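You operate a simulated robot arm through the tools that you are given. There is no shell and no other tool. Be economical: measure what you need, move in short steps, check, and stop when the job is done.

The job below is to be done with a simulated robot arm. You get a single attempt, and the scene is never put back.

JOB
Put the green pear on the green mint dish.

The check looks at the end state, three seconds after you hand in, the way a careful person would. Anything else that was tipped, shoved, dropped, spilled or broken makes it a failure.

ROBOT AND FRAMES
A 7-joint arm with a two-finger parallel gripper, fixed in place. Base frame: the origin is at the foot of the arm, x ahead of it, y to its left, z up; the work surface is at about z = 0. Units: m, rad, N and s.
With the tool pointing down near the work surface it reaches from about 0.24 to 0.62 m from the base axis. Its first joint turns from -1.152 to 1.152 rad. Payload 2.6 kg.
The TCP is the grasp point between the finger pads, 0.03 m short of the fingertips. In the tool frame z runs along the fingers and y along their closing line. Largest opening 0.094 m; finger width 0.028, thickness 0.01; the body of the gripper, 0.05 by 0.096 m, starts 0.055 m behind the TCP.
Orientation is that of the tool frame in the base frame, as a unit quaternion [w, x, y, z]. With the fingers straight down and closing along the base's y, the tool's x points along the base's -x, its y along +y and its z along -z.

CONTROLS
- The arm moves only by the tool jog_arm. Its argument "steps" is a list of rows, each a list of 3 entries, a list of its own where there are three numbers: the shift along the tool's x, y, z in m, then the turn, a rotation vector about the tool's x, y, z in rad, then the opening, from 0 (shut) to 1 (fully open). In form: [[[tx, ty, tz], [ax, ay, az], claw], ...]. A call has 1 to 20 rows; each row is the pose to reach, as a shift and turn from the pose commanded when the call began, along the tool's axes at that moment. Each row takes 0.2 s and may step no farther than 0.05 m and 0.15 rad from the row before; otherwise, or with a gripper value out of range, the whole call is refused. Where a pose cannot be reached the arm comes as near as it can. A force on the tool above 40 N (or 10 N above the force at the start of the call, whichever is more), or a blocked arm, ends the call early, and 0.2 s more pass. Each finger travels about 0.072 m/s and halts on what it meets, pressing with about 26 N; the grip force reading is that of the motor and also rises with nothing between the fingers. The clock runs only during rows and for 0.2 s after the last one: add rows that repeat a pose to give the fingers time. The reply holds the time, the measured pose of the TCP, the force on the tool along the base axes, the opening and the grip force, in the units named above and with some noise.
- Cameras (640 x 400 px; columns grow to the right, rows downward): "scene" is fixed at [0.035, 0.4318, 0.5592]; the picture's right is [-0.76, -0.65, 0.00], its down [-0.40, 0.46, -0.79] and it looks along [0.52, -0.60, -0.61] (base axes); focal length 350 px, centre (320, 200). "wrist" rides on the gripper at [-0.037, 0, -0.058] in the tool frame; the picture's right is [0.00, -1.00, 0.00], its down [0.97, 0.00, -0.24] and it looks along [0.24, 0.00, 0.97] (tool axes); focal length 218 px, centre (320, 200). There is no depth. A picture from a camera that has moved, and an enlarged one, comes with that camera's place and axes in the base frame and with its lens.
- grab_frame(camera): a new picture of that camera. No time passes.
- zoom(camera, box): a new picture of the part [left, top, right, bottom] of that camera's present view, enlarged. No time passes.
- hand_in(): hands the job in; it is judged then, once.

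Go step by step. Nothing tells you positions but the pictures and the camera data: compare them with the known pose of the tool, close in by small moves and look again before you grip or let go. The budget is 90 turns and 42 pictures, counting those below and the enlarged ones. Unless the task says otherwise, let go and move clear before handing in, and close with one line.

The tools are called after "Emit:" by a JSON object that holds its "method" and its "body". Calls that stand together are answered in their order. jog_arm: Moves the arm, as the interface text tells. Its arguments: {"type":"object","properties":{"steps":{"type":"array"}},"required":["steps"]} The other tools are called the same way: grab_frame (camera) takes a picture; zoom (camera, box) takes an enlarged picture of a part of a camera's view; hand_in () hands the job in.

At the start:

```text
t: 0.0
tool_pos: [0.4025, 0.0461, 0.2674]
tcp_rot: [0.001, 0.001, 1.0, 0.0]
wrist_force: [0.9, 0.6, -0.8]
finger_gap: 0.0938
finger_force: 0.0
```

scene: 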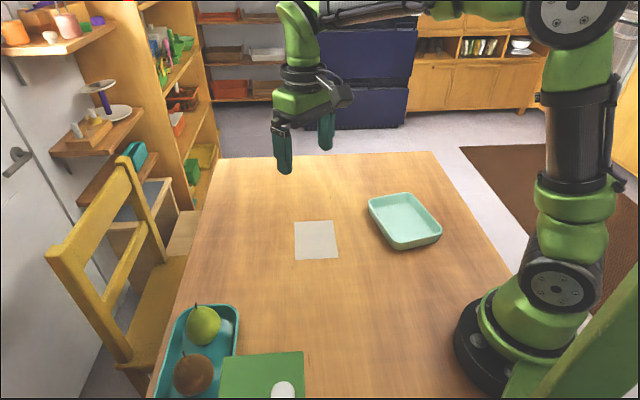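
wrist: 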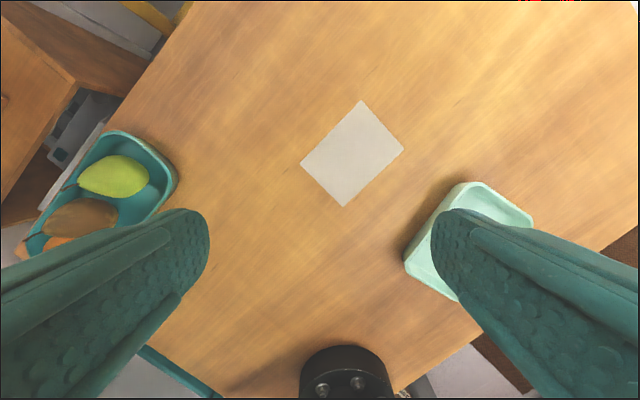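

The pear lies in a teal tray at roughly (0.40, 0.30), next to a brown fruit, and the mint dish is near (0.30, -0.18). I'll zoom in on both to see the details.

Emit:
{"method": "zoom", "body": {"camera": "scene", "box": [140, 280, 332, 400]}}

Emit:
{"method": "zoom", "body": {"camera": "wrist", "box": [0, 100, 240, 250]}}

Emit:
{"method": "zoom", "body": {"camera": "scene", "box": [340, 170, 468, 250]}}

```text
3.33 times, centred on (236, 340) of scene
camera zoom: at [0.035, 0.4318, 0.5592], right [-0.76, -0.65, 0.0], down [-0.4, 0.46, -0.79], along [0.52, -0.6, -0.61], focal length 1166 px, centre (600, -267)
```

zoom: 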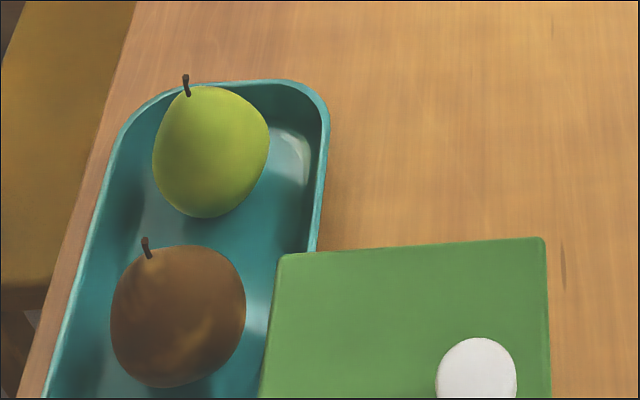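

```text
2.67 times, centred on (120, 175) of wrist
camera zoom: at [0.4392, 0.0451, 0.3259], right [0.0, -1.0, 0.0], down [-0.97, 0.0, 0.24], along [-0.24, 0.0, -0.97], focal length 582 px, centre (853, 267)
```

zoom: 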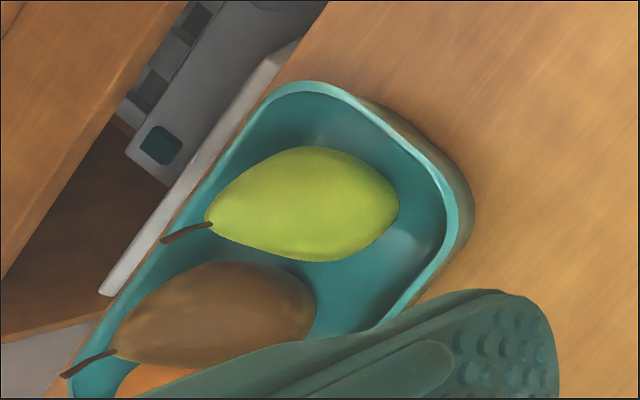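

```text
5.00 times, centred on (404, 210) of scene
camera zoom: at [0.035, 0.4318, 0.5592], right [-0.76, -0.65, 0.0], down [-0.4, 0.46, -0.79], along [0.52, -0.6, -0.61], focal length 1748 px, centre (-100, 150)
```

zoom: 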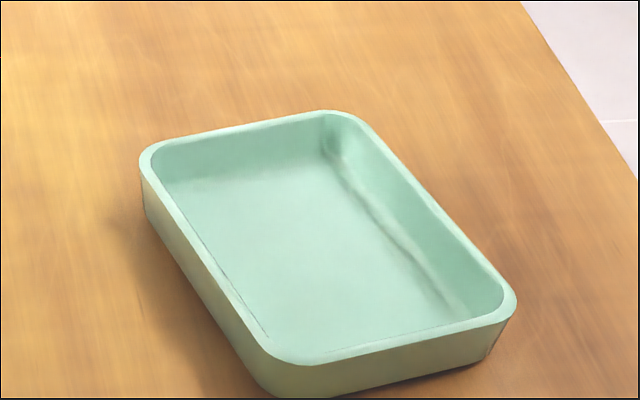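

The pear stands upright at about (0.399, 0.307), roughly 0.06 wide, with its stem tip at z≈0.11. The tray's long axis points along about (-0.72, 0.69), so I'll close across the tray. I'm moving above the pear with a turn of 0.77 rad, then looking.

Emit:
{"method": "jog_arm", "body": {"steps": [[[0.001, 0.0435, 0.01], [0, 0, 0.13], 1], [[0.002, 0.087, 0.02], [0, 0, 0.26], 1], [[0.002, 0.1305, 0.03], [0, 0, 0.39], 1], [[0.003, 0.174, 0.04], [0, 0, 0.52], 0.9], [[0.004, 0.2175, 0.05], [0, 0, 0.65], 0.8], [[0.004, 0.261, 0.06], [0, 0, 0.77], 0.78], [[0.004, 0.261, 0.06], [0, 0, 0.77], 0.78], [[0.004, 0.261, 0.06], [0, 0, 0.77], 0.78]]}}

Emit:
{"method": "grab_frame", "body": {"camera": "wrist"}}

Emit:
{"method": "zoom", "body": {"camera": "scene", "box": [108, 200, 332, 400]}}

```text
t: 1.8
tool_pos: [0.3978, 0.3085, 0.2091]
tcp_rot: [0.0, 0.376, 0.926, 0.0]
wrist_force: [-0.5, -0.9, -0.3]
finger_gap: 0.0735
finger_force: 0.1
```

```text
36 pictures are left
camera wrist: at [0.4243, 0.2806, 0.2666], right [-0.7, -0.72, 0.0], down [-0.7, 0.68, 0.24], along [-0.17, 0.17, -0.97], focal length 218 px, centre (320, 200)
```

wrist: 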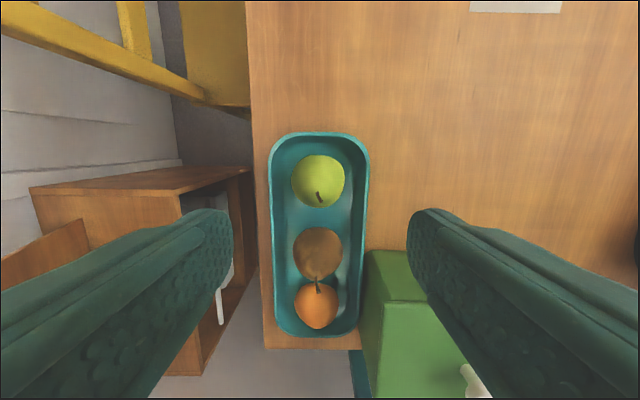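

```text
2.00 times, centred on (220, 300) of scene
camera zoom: at [0.035, 0.4318, 0.5592], right [-0.76, -0.65, 0.0], down [-0.4, 0.46, -0.79], along [0.52, -0.6, -0.61], focal length 699 px, centre (520, 0)
```

zoom: 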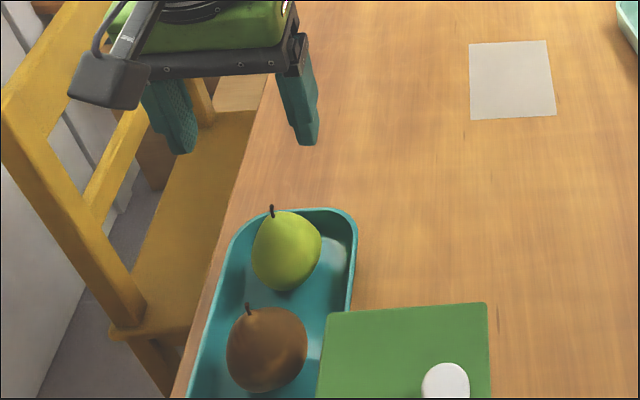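

The pear and tray are centred between the fingers, and the green box is well clear of the gripper. I'm descending partway and checking again.

Emit:
{"method": "jog_arm", "body": {"steps": [[[0, 0, 0.035], [0, 0, 0], 0.78], [[0, 0, 0.07], [0, 0, 0], 0.78], [[0, 0, 0.1], [0, 0, 0], 0.78], [[0, 0, 0.115], [0, 0, 0], 0.78], [[0, 0, 0.115], [0, 0, 0], 0.78]]}}

Emit:
{"method": "grab_frame", "body": {"camera": "wrist"}}

Emit:
{"method": "zoom", "body": {"camera": "scene", "box": [108, 240, 332, 400]}}

```text
t: 3.0
tool_pos: [0.3992, 0.3072, 0.0938]
tcp_rot: [0.0, 0.376, 0.927, 0.0]
wrist_force: [0.2, 0.5, -0.6]
finger_gap: 0.0731
finger_force: 0.1
```

```text
34 pictures are left
camera wrist: at [0.4252, 0.2808, 0.1519], right [-0.7, -0.72, 0.0], down [-0.7, 0.68, 0.24], along [-0.17, 0.17, -0.97], focal length 218 px, centre (320, 200)
```

wrist: 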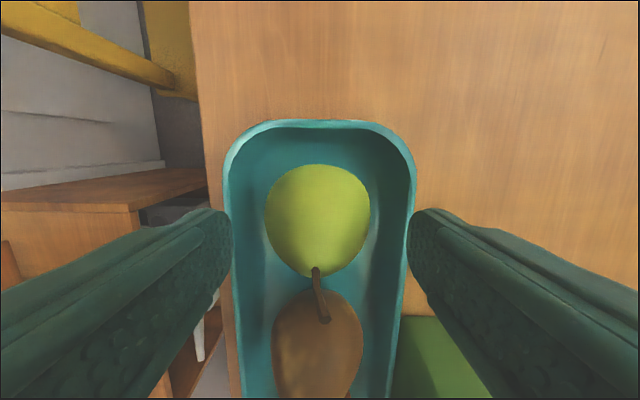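

```text
2.50 times, centred on (220, 320) of scene
camera zoom: at [0.035, 0.4318, 0.5592], right [-0.76, -0.65, 0.0], down [-0.4, 0.46, -0.79], along [0.52, -0.6, -0.61], focal length 874 px, centre (570, -100)
```

zoom: 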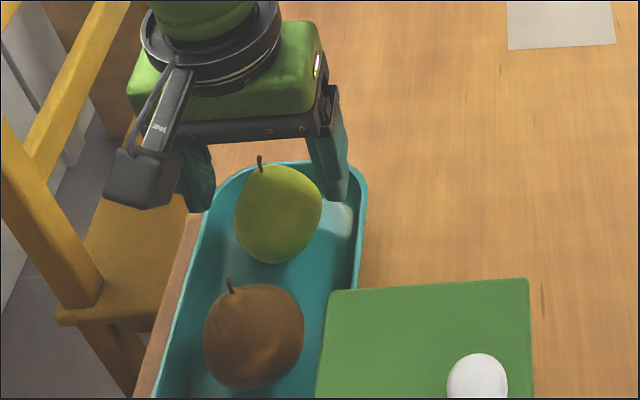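

The fingers straddle the pear and sit inside the tray rim. I'm descending the last 0.034 m and closing.

Emit:
{"method": "jog_arm", "body": {"steps": [[[0, 0, 0.012], [0, 0, 0], 0.77], [[0, 0, 0.024], [0, 0, 0], 0.77], [[0, 0, 0.034], [0, 0, 0], 0.77], [[0, 0, 0.034], [0, 0, 0], 0.77], [[0, 0, 0.034], [0, 0, 0], 0.7], [[0, 0, 0.034], [0, 0, 0], 0.6], [[0, 0, 0.034], [0, 0, 0], 0.5], [[0, 0, 0.034], [0, 0, 0], 0.45], [[0, 0, 0.034], [0, 0, 0], 0.45]]}}

Emit:
{"method": "grab_frame", "body": {"camera": "wrist"}}

```text
t: 5.0
tool_pos: [0.3977, 0.3066, 0.0609]
tcp_rot: [-0.001, 0.375, 0.927, 0.001]
wrist_force: [0.5, 0.7, -0.8]
finger_gap: 0.055
finger_force: 26.4
```

```text
32 pictures are left
camera wrist: at [0.4251, 0.2799, 0.1175], right [-0.7, -0.72, 0.0], down [-0.7, 0.68, 0.24], along [-0.17, 0.17, -0.97], focal length 218 px, centre (320, 200)
```

wrist: 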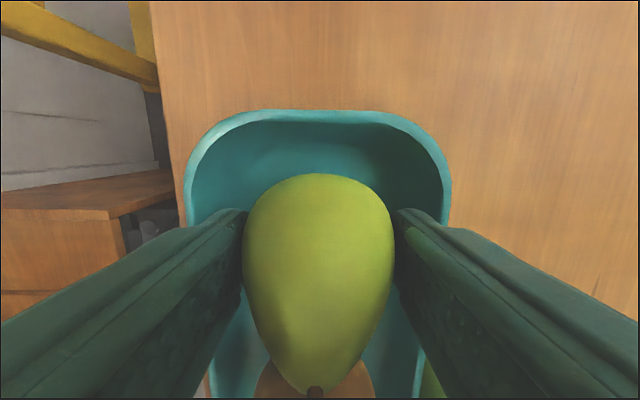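

The grip has stopped at 0.055 m with force showing, which matches the pear's width. I'm lifting it straight up.

Emit:
{"method": "jog_arm", "body": {"steps": [[[0, 0, -0.01], [0, 0, 0], 0.4], [[0, 0, -0.03], [0, 0, 0], 0.4], [[0, 0, -0.06], [0, 0, 0], 0.4], [[0, 0, -0.09], [0, 0, 0], 0.4], [[0, 0, -0.12], [0, 0, 0], 0.4], [[0, 0, -0.14], [0, 0, 0], 0.4], [[0, 0, -0.14], [0, 0, 0], 0.4]]}}

Emit:
{"method": "grab_frame", "body": {"camera": "scene"}}

Emit:
{"method": "grab_frame", "body": {"camera": "wrist"}}

```text
t: 6.6
tool_pos: [0.3965, 0.3061, 0.1997]
tcp_rot: [0.0, 0.376, 0.927, 0.0]
wrist_force: [-0.6, 0.0, -0.8]
finger_gap: 0.055
finger_force: 26.1
```

```text
31 pictures are left
```

scene: 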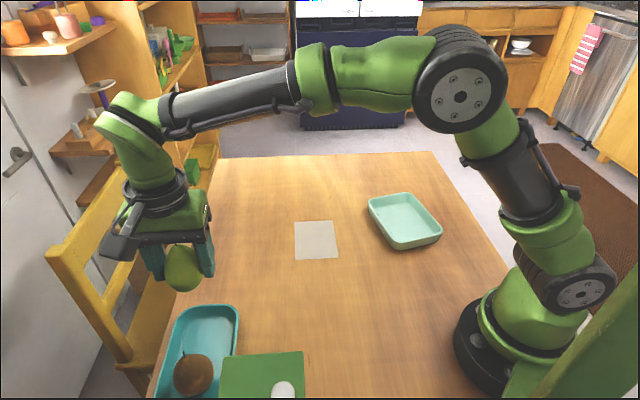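

```text
30 pictures are left
camera wrist: at [0.4234, 0.2796, 0.257], right [-0.7, -0.72, 0.0], down [-0.7, 0.68, 0.24], along [-0.17, 0.17, -0.97], focal length 218 px, centre (320, 200)
```

wrist: 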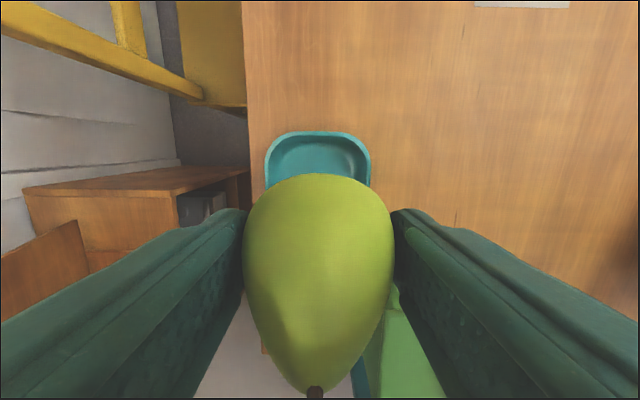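

The pear is held and nothing else was disturbed. The mint dish centre is about (0.300, -0.173), with its long axis near (0.83, -0.56). I'm carrying the pear there at height and turning so the fingers close along the dish's long side.

Emit:
{"method": "jog_arm", "body": {"steps": [[[-0.022, -0.0343, 0], [0, 0, 0.1167], 0.4], [[-0.044, -0.0685, 0], [0, 0, 0.2333], 0.4], [[-0.066, -0.1028, 0], [0, 0, 0.35], 0.4], [[-0.088, -0.137, 0], [0, 0, 0.4667], 0.4], [[-0.11, -0.1713, 0], [0, 0, 0.5833], 0.4], [[-0.132, -0.2055, 0], [0, 0, 0.7], 0.4], [[-0.154, -0.2398, 0], [0, 0, 0.8167], 0.4], [[-0.176, -0.274, 0], [0, 0, 0.9333], 0.4], [[-0.198, -0.3083, 0], [0, 0, 1.05], 0.4], [[-0.22, -0.3425, 0], [0, 0, 1.1667], 0.4], [[-0.242, -0.3768, 0], [0, 0, 1.2833], 0.4], [[-0.264, -0.411, 0], [0, 0, 1.4], 0.4], [[-0.264, -0.411, 0], [0, 0, 1.4], 0.4], [[-0.264, -0.411, 0], [0, 0, 1.4], 0.4]]}}

Emit:
{"method": "grab_frame", "body": {"camera": "scene"}}

Emit:
{"method": "grab_frame", "body": {"camera": "wrist"}}

```text
t: 9.6
tool_pos: [0.3029, -0.1712, 0.1971]
tcp_rot: [0.001, 0.885, 0.466, 0.001]
wrist_force: [0.5, 0.3, -0.5]
finger_gap: 0.0552
finger_force: 25.7
```

```text
29 pictures are left
```

scene: 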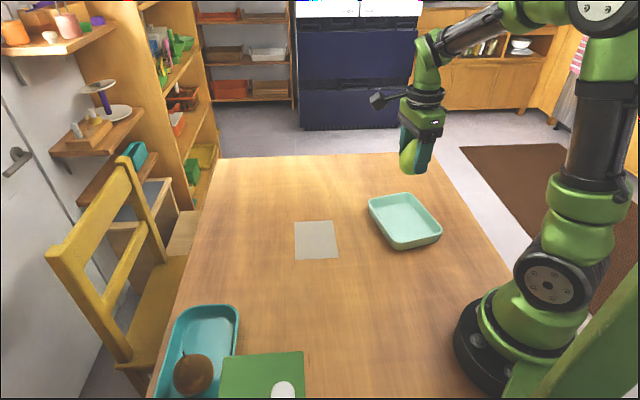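

```text
28 pictures are left
camera wrist: at [0.2806, -0.2033, 0.2553], right [-0.83, 0.56, 0.0], down [0.55, 0.8, 0.24], along [0.14, 0.2, -0.97], focal length 218 px, centre (320, 200)
```

wrist: 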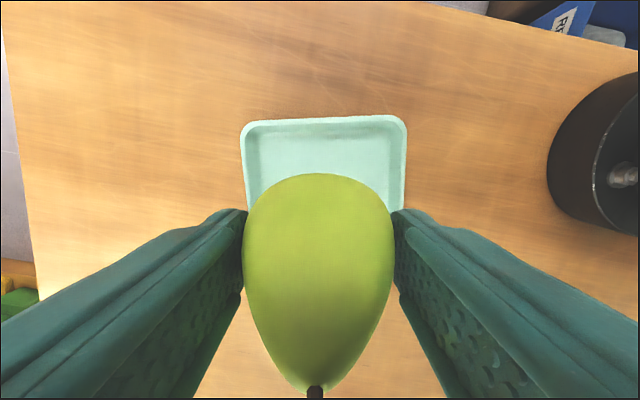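

The pear is above the dish and aligned within about a centimetre. I'm centring it with a small correction and lowering partway.

Emit:
{"method": "jog_arm", "body": {"steps": [[[-0.006, -0.002, 0.02], [0, 0, 0], 0.4], [[-0.006, -0.002, 0.05], [0, 0, 0], 0.4], [[-0.006, -0.002, 0.08], [0, 0, 0], 0.4], [[-0.006, -0.002, 0.105], [0, 0, 0], 0.4], [[-0.006, -0.002, 0.12], [0, 0, 0], 0.4], [[-0.006, -0.002, 0.12], [0, 0, 0], 0.4]]}}

Emit:
{"method": "zoom", "body": {"camera": "scene", "box": [340, 130, 500, 260]}}

Emit:
{"method": "grab_frame", "body": {"camera": "wrist"}}

```text
t: 11.0
tool_pos: [0.2958, -0.1754, 0.0773]
tcp_rot: [-0.001, 0.884, 0.467, 0.001]
wrist_force: [0.3, 0.2, -1.6]
finger_gap: 0.0552
finger_force: 26.1
```

```text
3.08 times, centred on (420, 195) of scene
camera zoom: at [0.0351, 0.4318, 0.5592], right [-0.76, -0.65, 0.0], down [-0.4, 0.46, -0.79], along [0.52, -0.6, -0.61], focal length 1076 px, centre (12, 215)
```

zoom: 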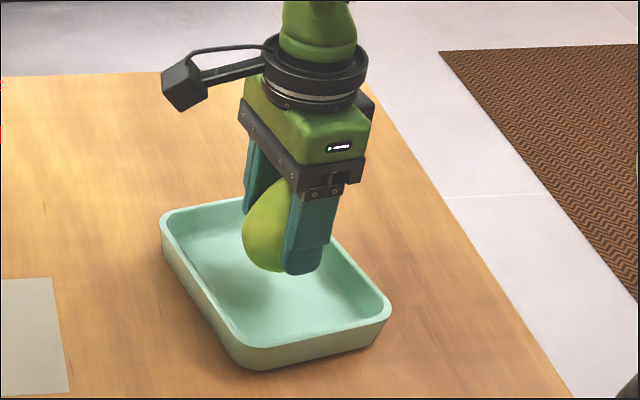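

```text
26 pictures are left
camera wrist: at [0.2748, -0.2072, 0.1354], right [-0.83, 0.56, 0.0], down [0.55, 0.8, 0.24], along [0.14, 0.2, -0.97], focal length 218 px, centre (320, 200)
```

wrist: 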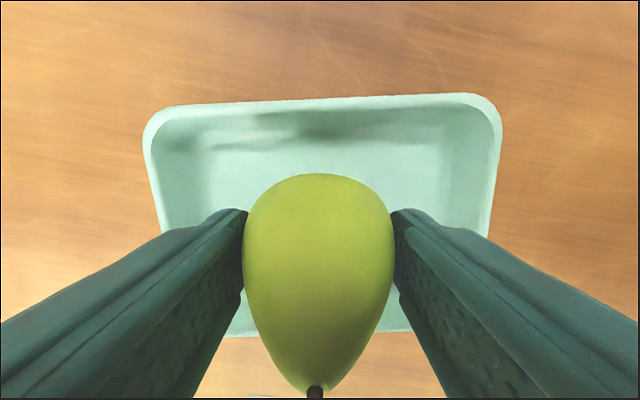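

The pear is well centred over the dish. I'm lowering it gently to the floor in fine steps.

Emit:
{"method": "jog_arm", "body": {"steps": [[[0.003, 0, 0.006], [0, 0, 0], 0.4], [[0.004, 0, 0.011], [0, 0, 0], 0.4], [[0.004, 0, 0.014], [0, 0, 0], 0.4], [[0.004, 0, 0.014], [0, 0, 0], 0.4]]}}

Emit:
{"method": "zoom", "body": {"camera": "scene", "box": [360, 170, 456, 255]}}

```text
t: 12.0
tool_pos: [0.2985, -0.1728, 0.0643]
tcp_rot: [-0.001, 0.884, 0.467, 0.0]
wrist_force: [-0.4, 0.1, -0.9]
finger_gap: 0.0551
finger_force: 25.7
```

```text
4.71 times, centred on (408, 212) of scene
camera zoom: at [0.0351, 0.4318, 0.5592], right [-0.76, -0.65, 0.0], down [-0.4, 0.46, -0.79], along [0.52, -0.6, -0.61], focal length 1646 px, centre (-94, 141)
```

zoom: 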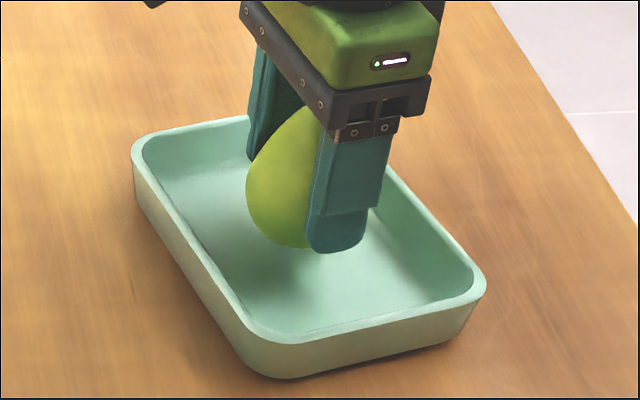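

There's no contact yet, so I'm continuing down a few millimetres.

Emit:
{"method": "jog_arm", "body": {"steps": [[[0, 0, 0.0015], [0, 0, 0], 0.4], [[0, 0, 0.003], [0, 0, 0], 0.4], [[0, 0, 0.003], [0, 0, 0], 0.4]]}}

```text
t: 12.8
tool_pos: [0.2991, -0.1726, 0.0597]
tcp_rot: [0.0, 0.884, 0.468, 0.0]
wrist_force: [1.5, -0.2, -1.1]
finger_gap: 0.0554
finger_force: 26.2
```

Emit:
{"method": "jog_arm", "body": {"steps": [[[0, 0, 0.001], [0, 0, 0], 0.4], [[0, 0, 0.002], [0, 0, 0], 0.4], [[0, 0, 0.002], [0, 0, 0], 0.4]]}}

Emit:
{"method": "zoom", "body": {"camera": "scene", "box": [360, 170, 456, 255]}}

```text
t: 13.6
tool_pos: [0.2984, -0.1713, 0.0606]
tcp_rot: [0.001, 0.884, 0.468, 0.0]
wrist_force: [-2.5, 0.4, 11.4]
finger_gap: 0.0551
finger_force: 25.7
```

```text
4.71 times, centred on (408, 212) of scene
camera zoom: at [0.035, 0.4318, 0.5592], right [-0.76, -0.65, 0.0], down [-0.4, 0.46, -0.79], along [0.52, -0.6, -0.61], focal length 1646 px, centre (-94, 141)
```

zoom: 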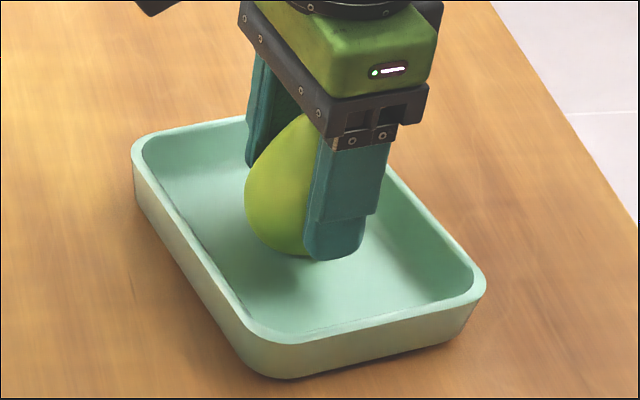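

Contact reads about 11 N, so the pear is on the dish floor. I'm easing back 1 mm and opening slowly.

Emit:
{"method": "jog_arm", "body": {"steps": [[[0, 0, -0.001], [0, 0, 0], 0.5], [[0, 0, -0.001], [0, 0, 0], 0.58], [[0, 0, -0.001], [0, 0, 0], 0.62], [[0, 0, -0.001], [0, 0, 0], 0.68], [[0, 0, -0.001], [0, 0, 0], 0.75], [[0, 0, -0.001], [0, 0, 0], 0.84], [[0, 0, -0.001], [0, 0, 0], 0.84], [[0, 0, -0.001], [0, 0, 0], 0.84]]}}

Emit:
{"method": "zoom", "body": {"camera": "scene", "box": [360, 170, 456, 255]}}

Emit:
{"method": "grab_frame", "body": {"camera": "wrist"}}

```text
t: 15.4
tool_pos: [0.2987, -0.1726, 0.0613]
tcp_rot: [0.0, 0.884, 0.467, 0.0]
wrist_force: [0.2, -0.3, -0.9]
finger_gap: 0.0789
finger_force: 0.1
```

```text
4.71 times, centred on (408, 212) of scene
camera zoom: at [0.035, 0.4318, 0.5592], right [-0.76, -0.65, 0.0], down [-0.4, 0.46, -0.79], along [0.52, -0.6, -0.61], focal length 1646 px, centre (-94, 141)
```

zoom: 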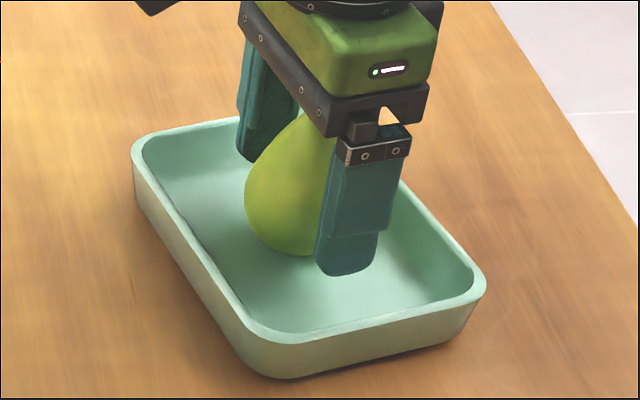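

```text
22 pictures are left
camera wrist: at [0.2776, -0.204, 0.1187], right [-0.83, 0.56, 0.0], down [0.55, 0.8, 0.24], along [0.14, 0.2, -0.97], focal length 218 px, centre (320, 200)
```

wrist: 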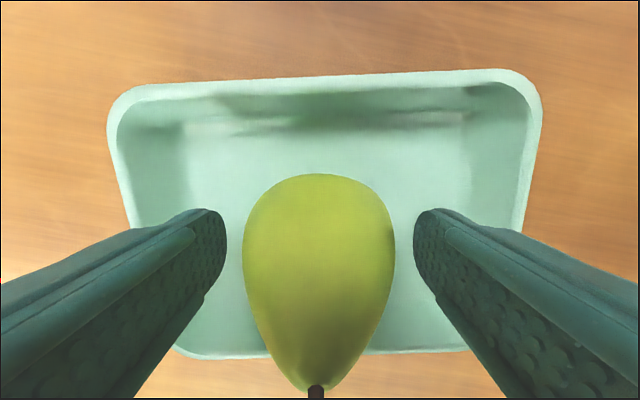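

The pear stands freely in the dish with both fingers clear of it. I'm rising straight up.

Emit:
{"method": "jog_arm", "body": {"steps": [[[0, 0, -0.015], [0, 0, 0], 0.84], [[0, 0, -0.04], [0, 0, 0], 0.84], [[0, 0, -0.075], [0, 0, 0], 0.84], [[0, 0, -0.11], [0, 0, 0], 0.84], [[0, 0, -0.15], [0, 0, 0], 0.84], [[0, 0, -0.18], [0, 0, 0], 0.84], [[0, 0, -0.18], [0, 0, 0], 0.84]]}}

Emit:
{"method": "grab_frame", "body": {"camera": "scene"}}

Emit:
{"method": "grab_frame", "body": {"camera": "wrist"}}

```text
t: 17.0
tool_pos: [0.2995, -0.1731, 0.2398]
tcp_rot: [0.0, 0.884, 0.467, 0.0]
wrist_force: [-0.4, -0.3, 0.3]
finger_gap: 0.079
finger_force: 0.0
```

```text
21 pictures are left
```

scene: 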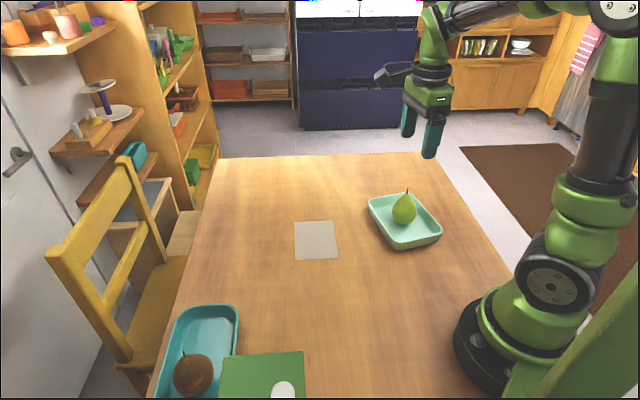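

```text
20 pictures are left
camera wrist: at [0.2775, -0.2046, 0.2984], right [-0.83, 0.56, 0.0], down [0.55, 0.8, 0.24], along [0.14, 0.2, -0.97], focal length 218 px, centre (320, 200)
```

wrist: 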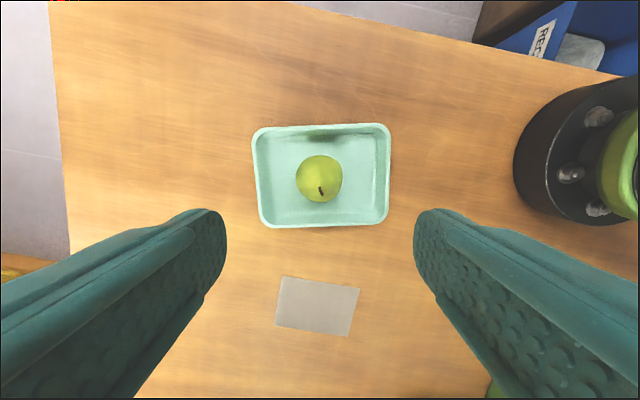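

The pear stands upright in the middle of the mint dish, the arm is clear, and everything else is where it was. I'm handing in.

Emit:
{"method": "hand_in", "body": {}}

```text
The job is handed in.
```

The green pear is standing upright on the green mint dish, the gripper is clear of it, and nothing else in the scene was moved.
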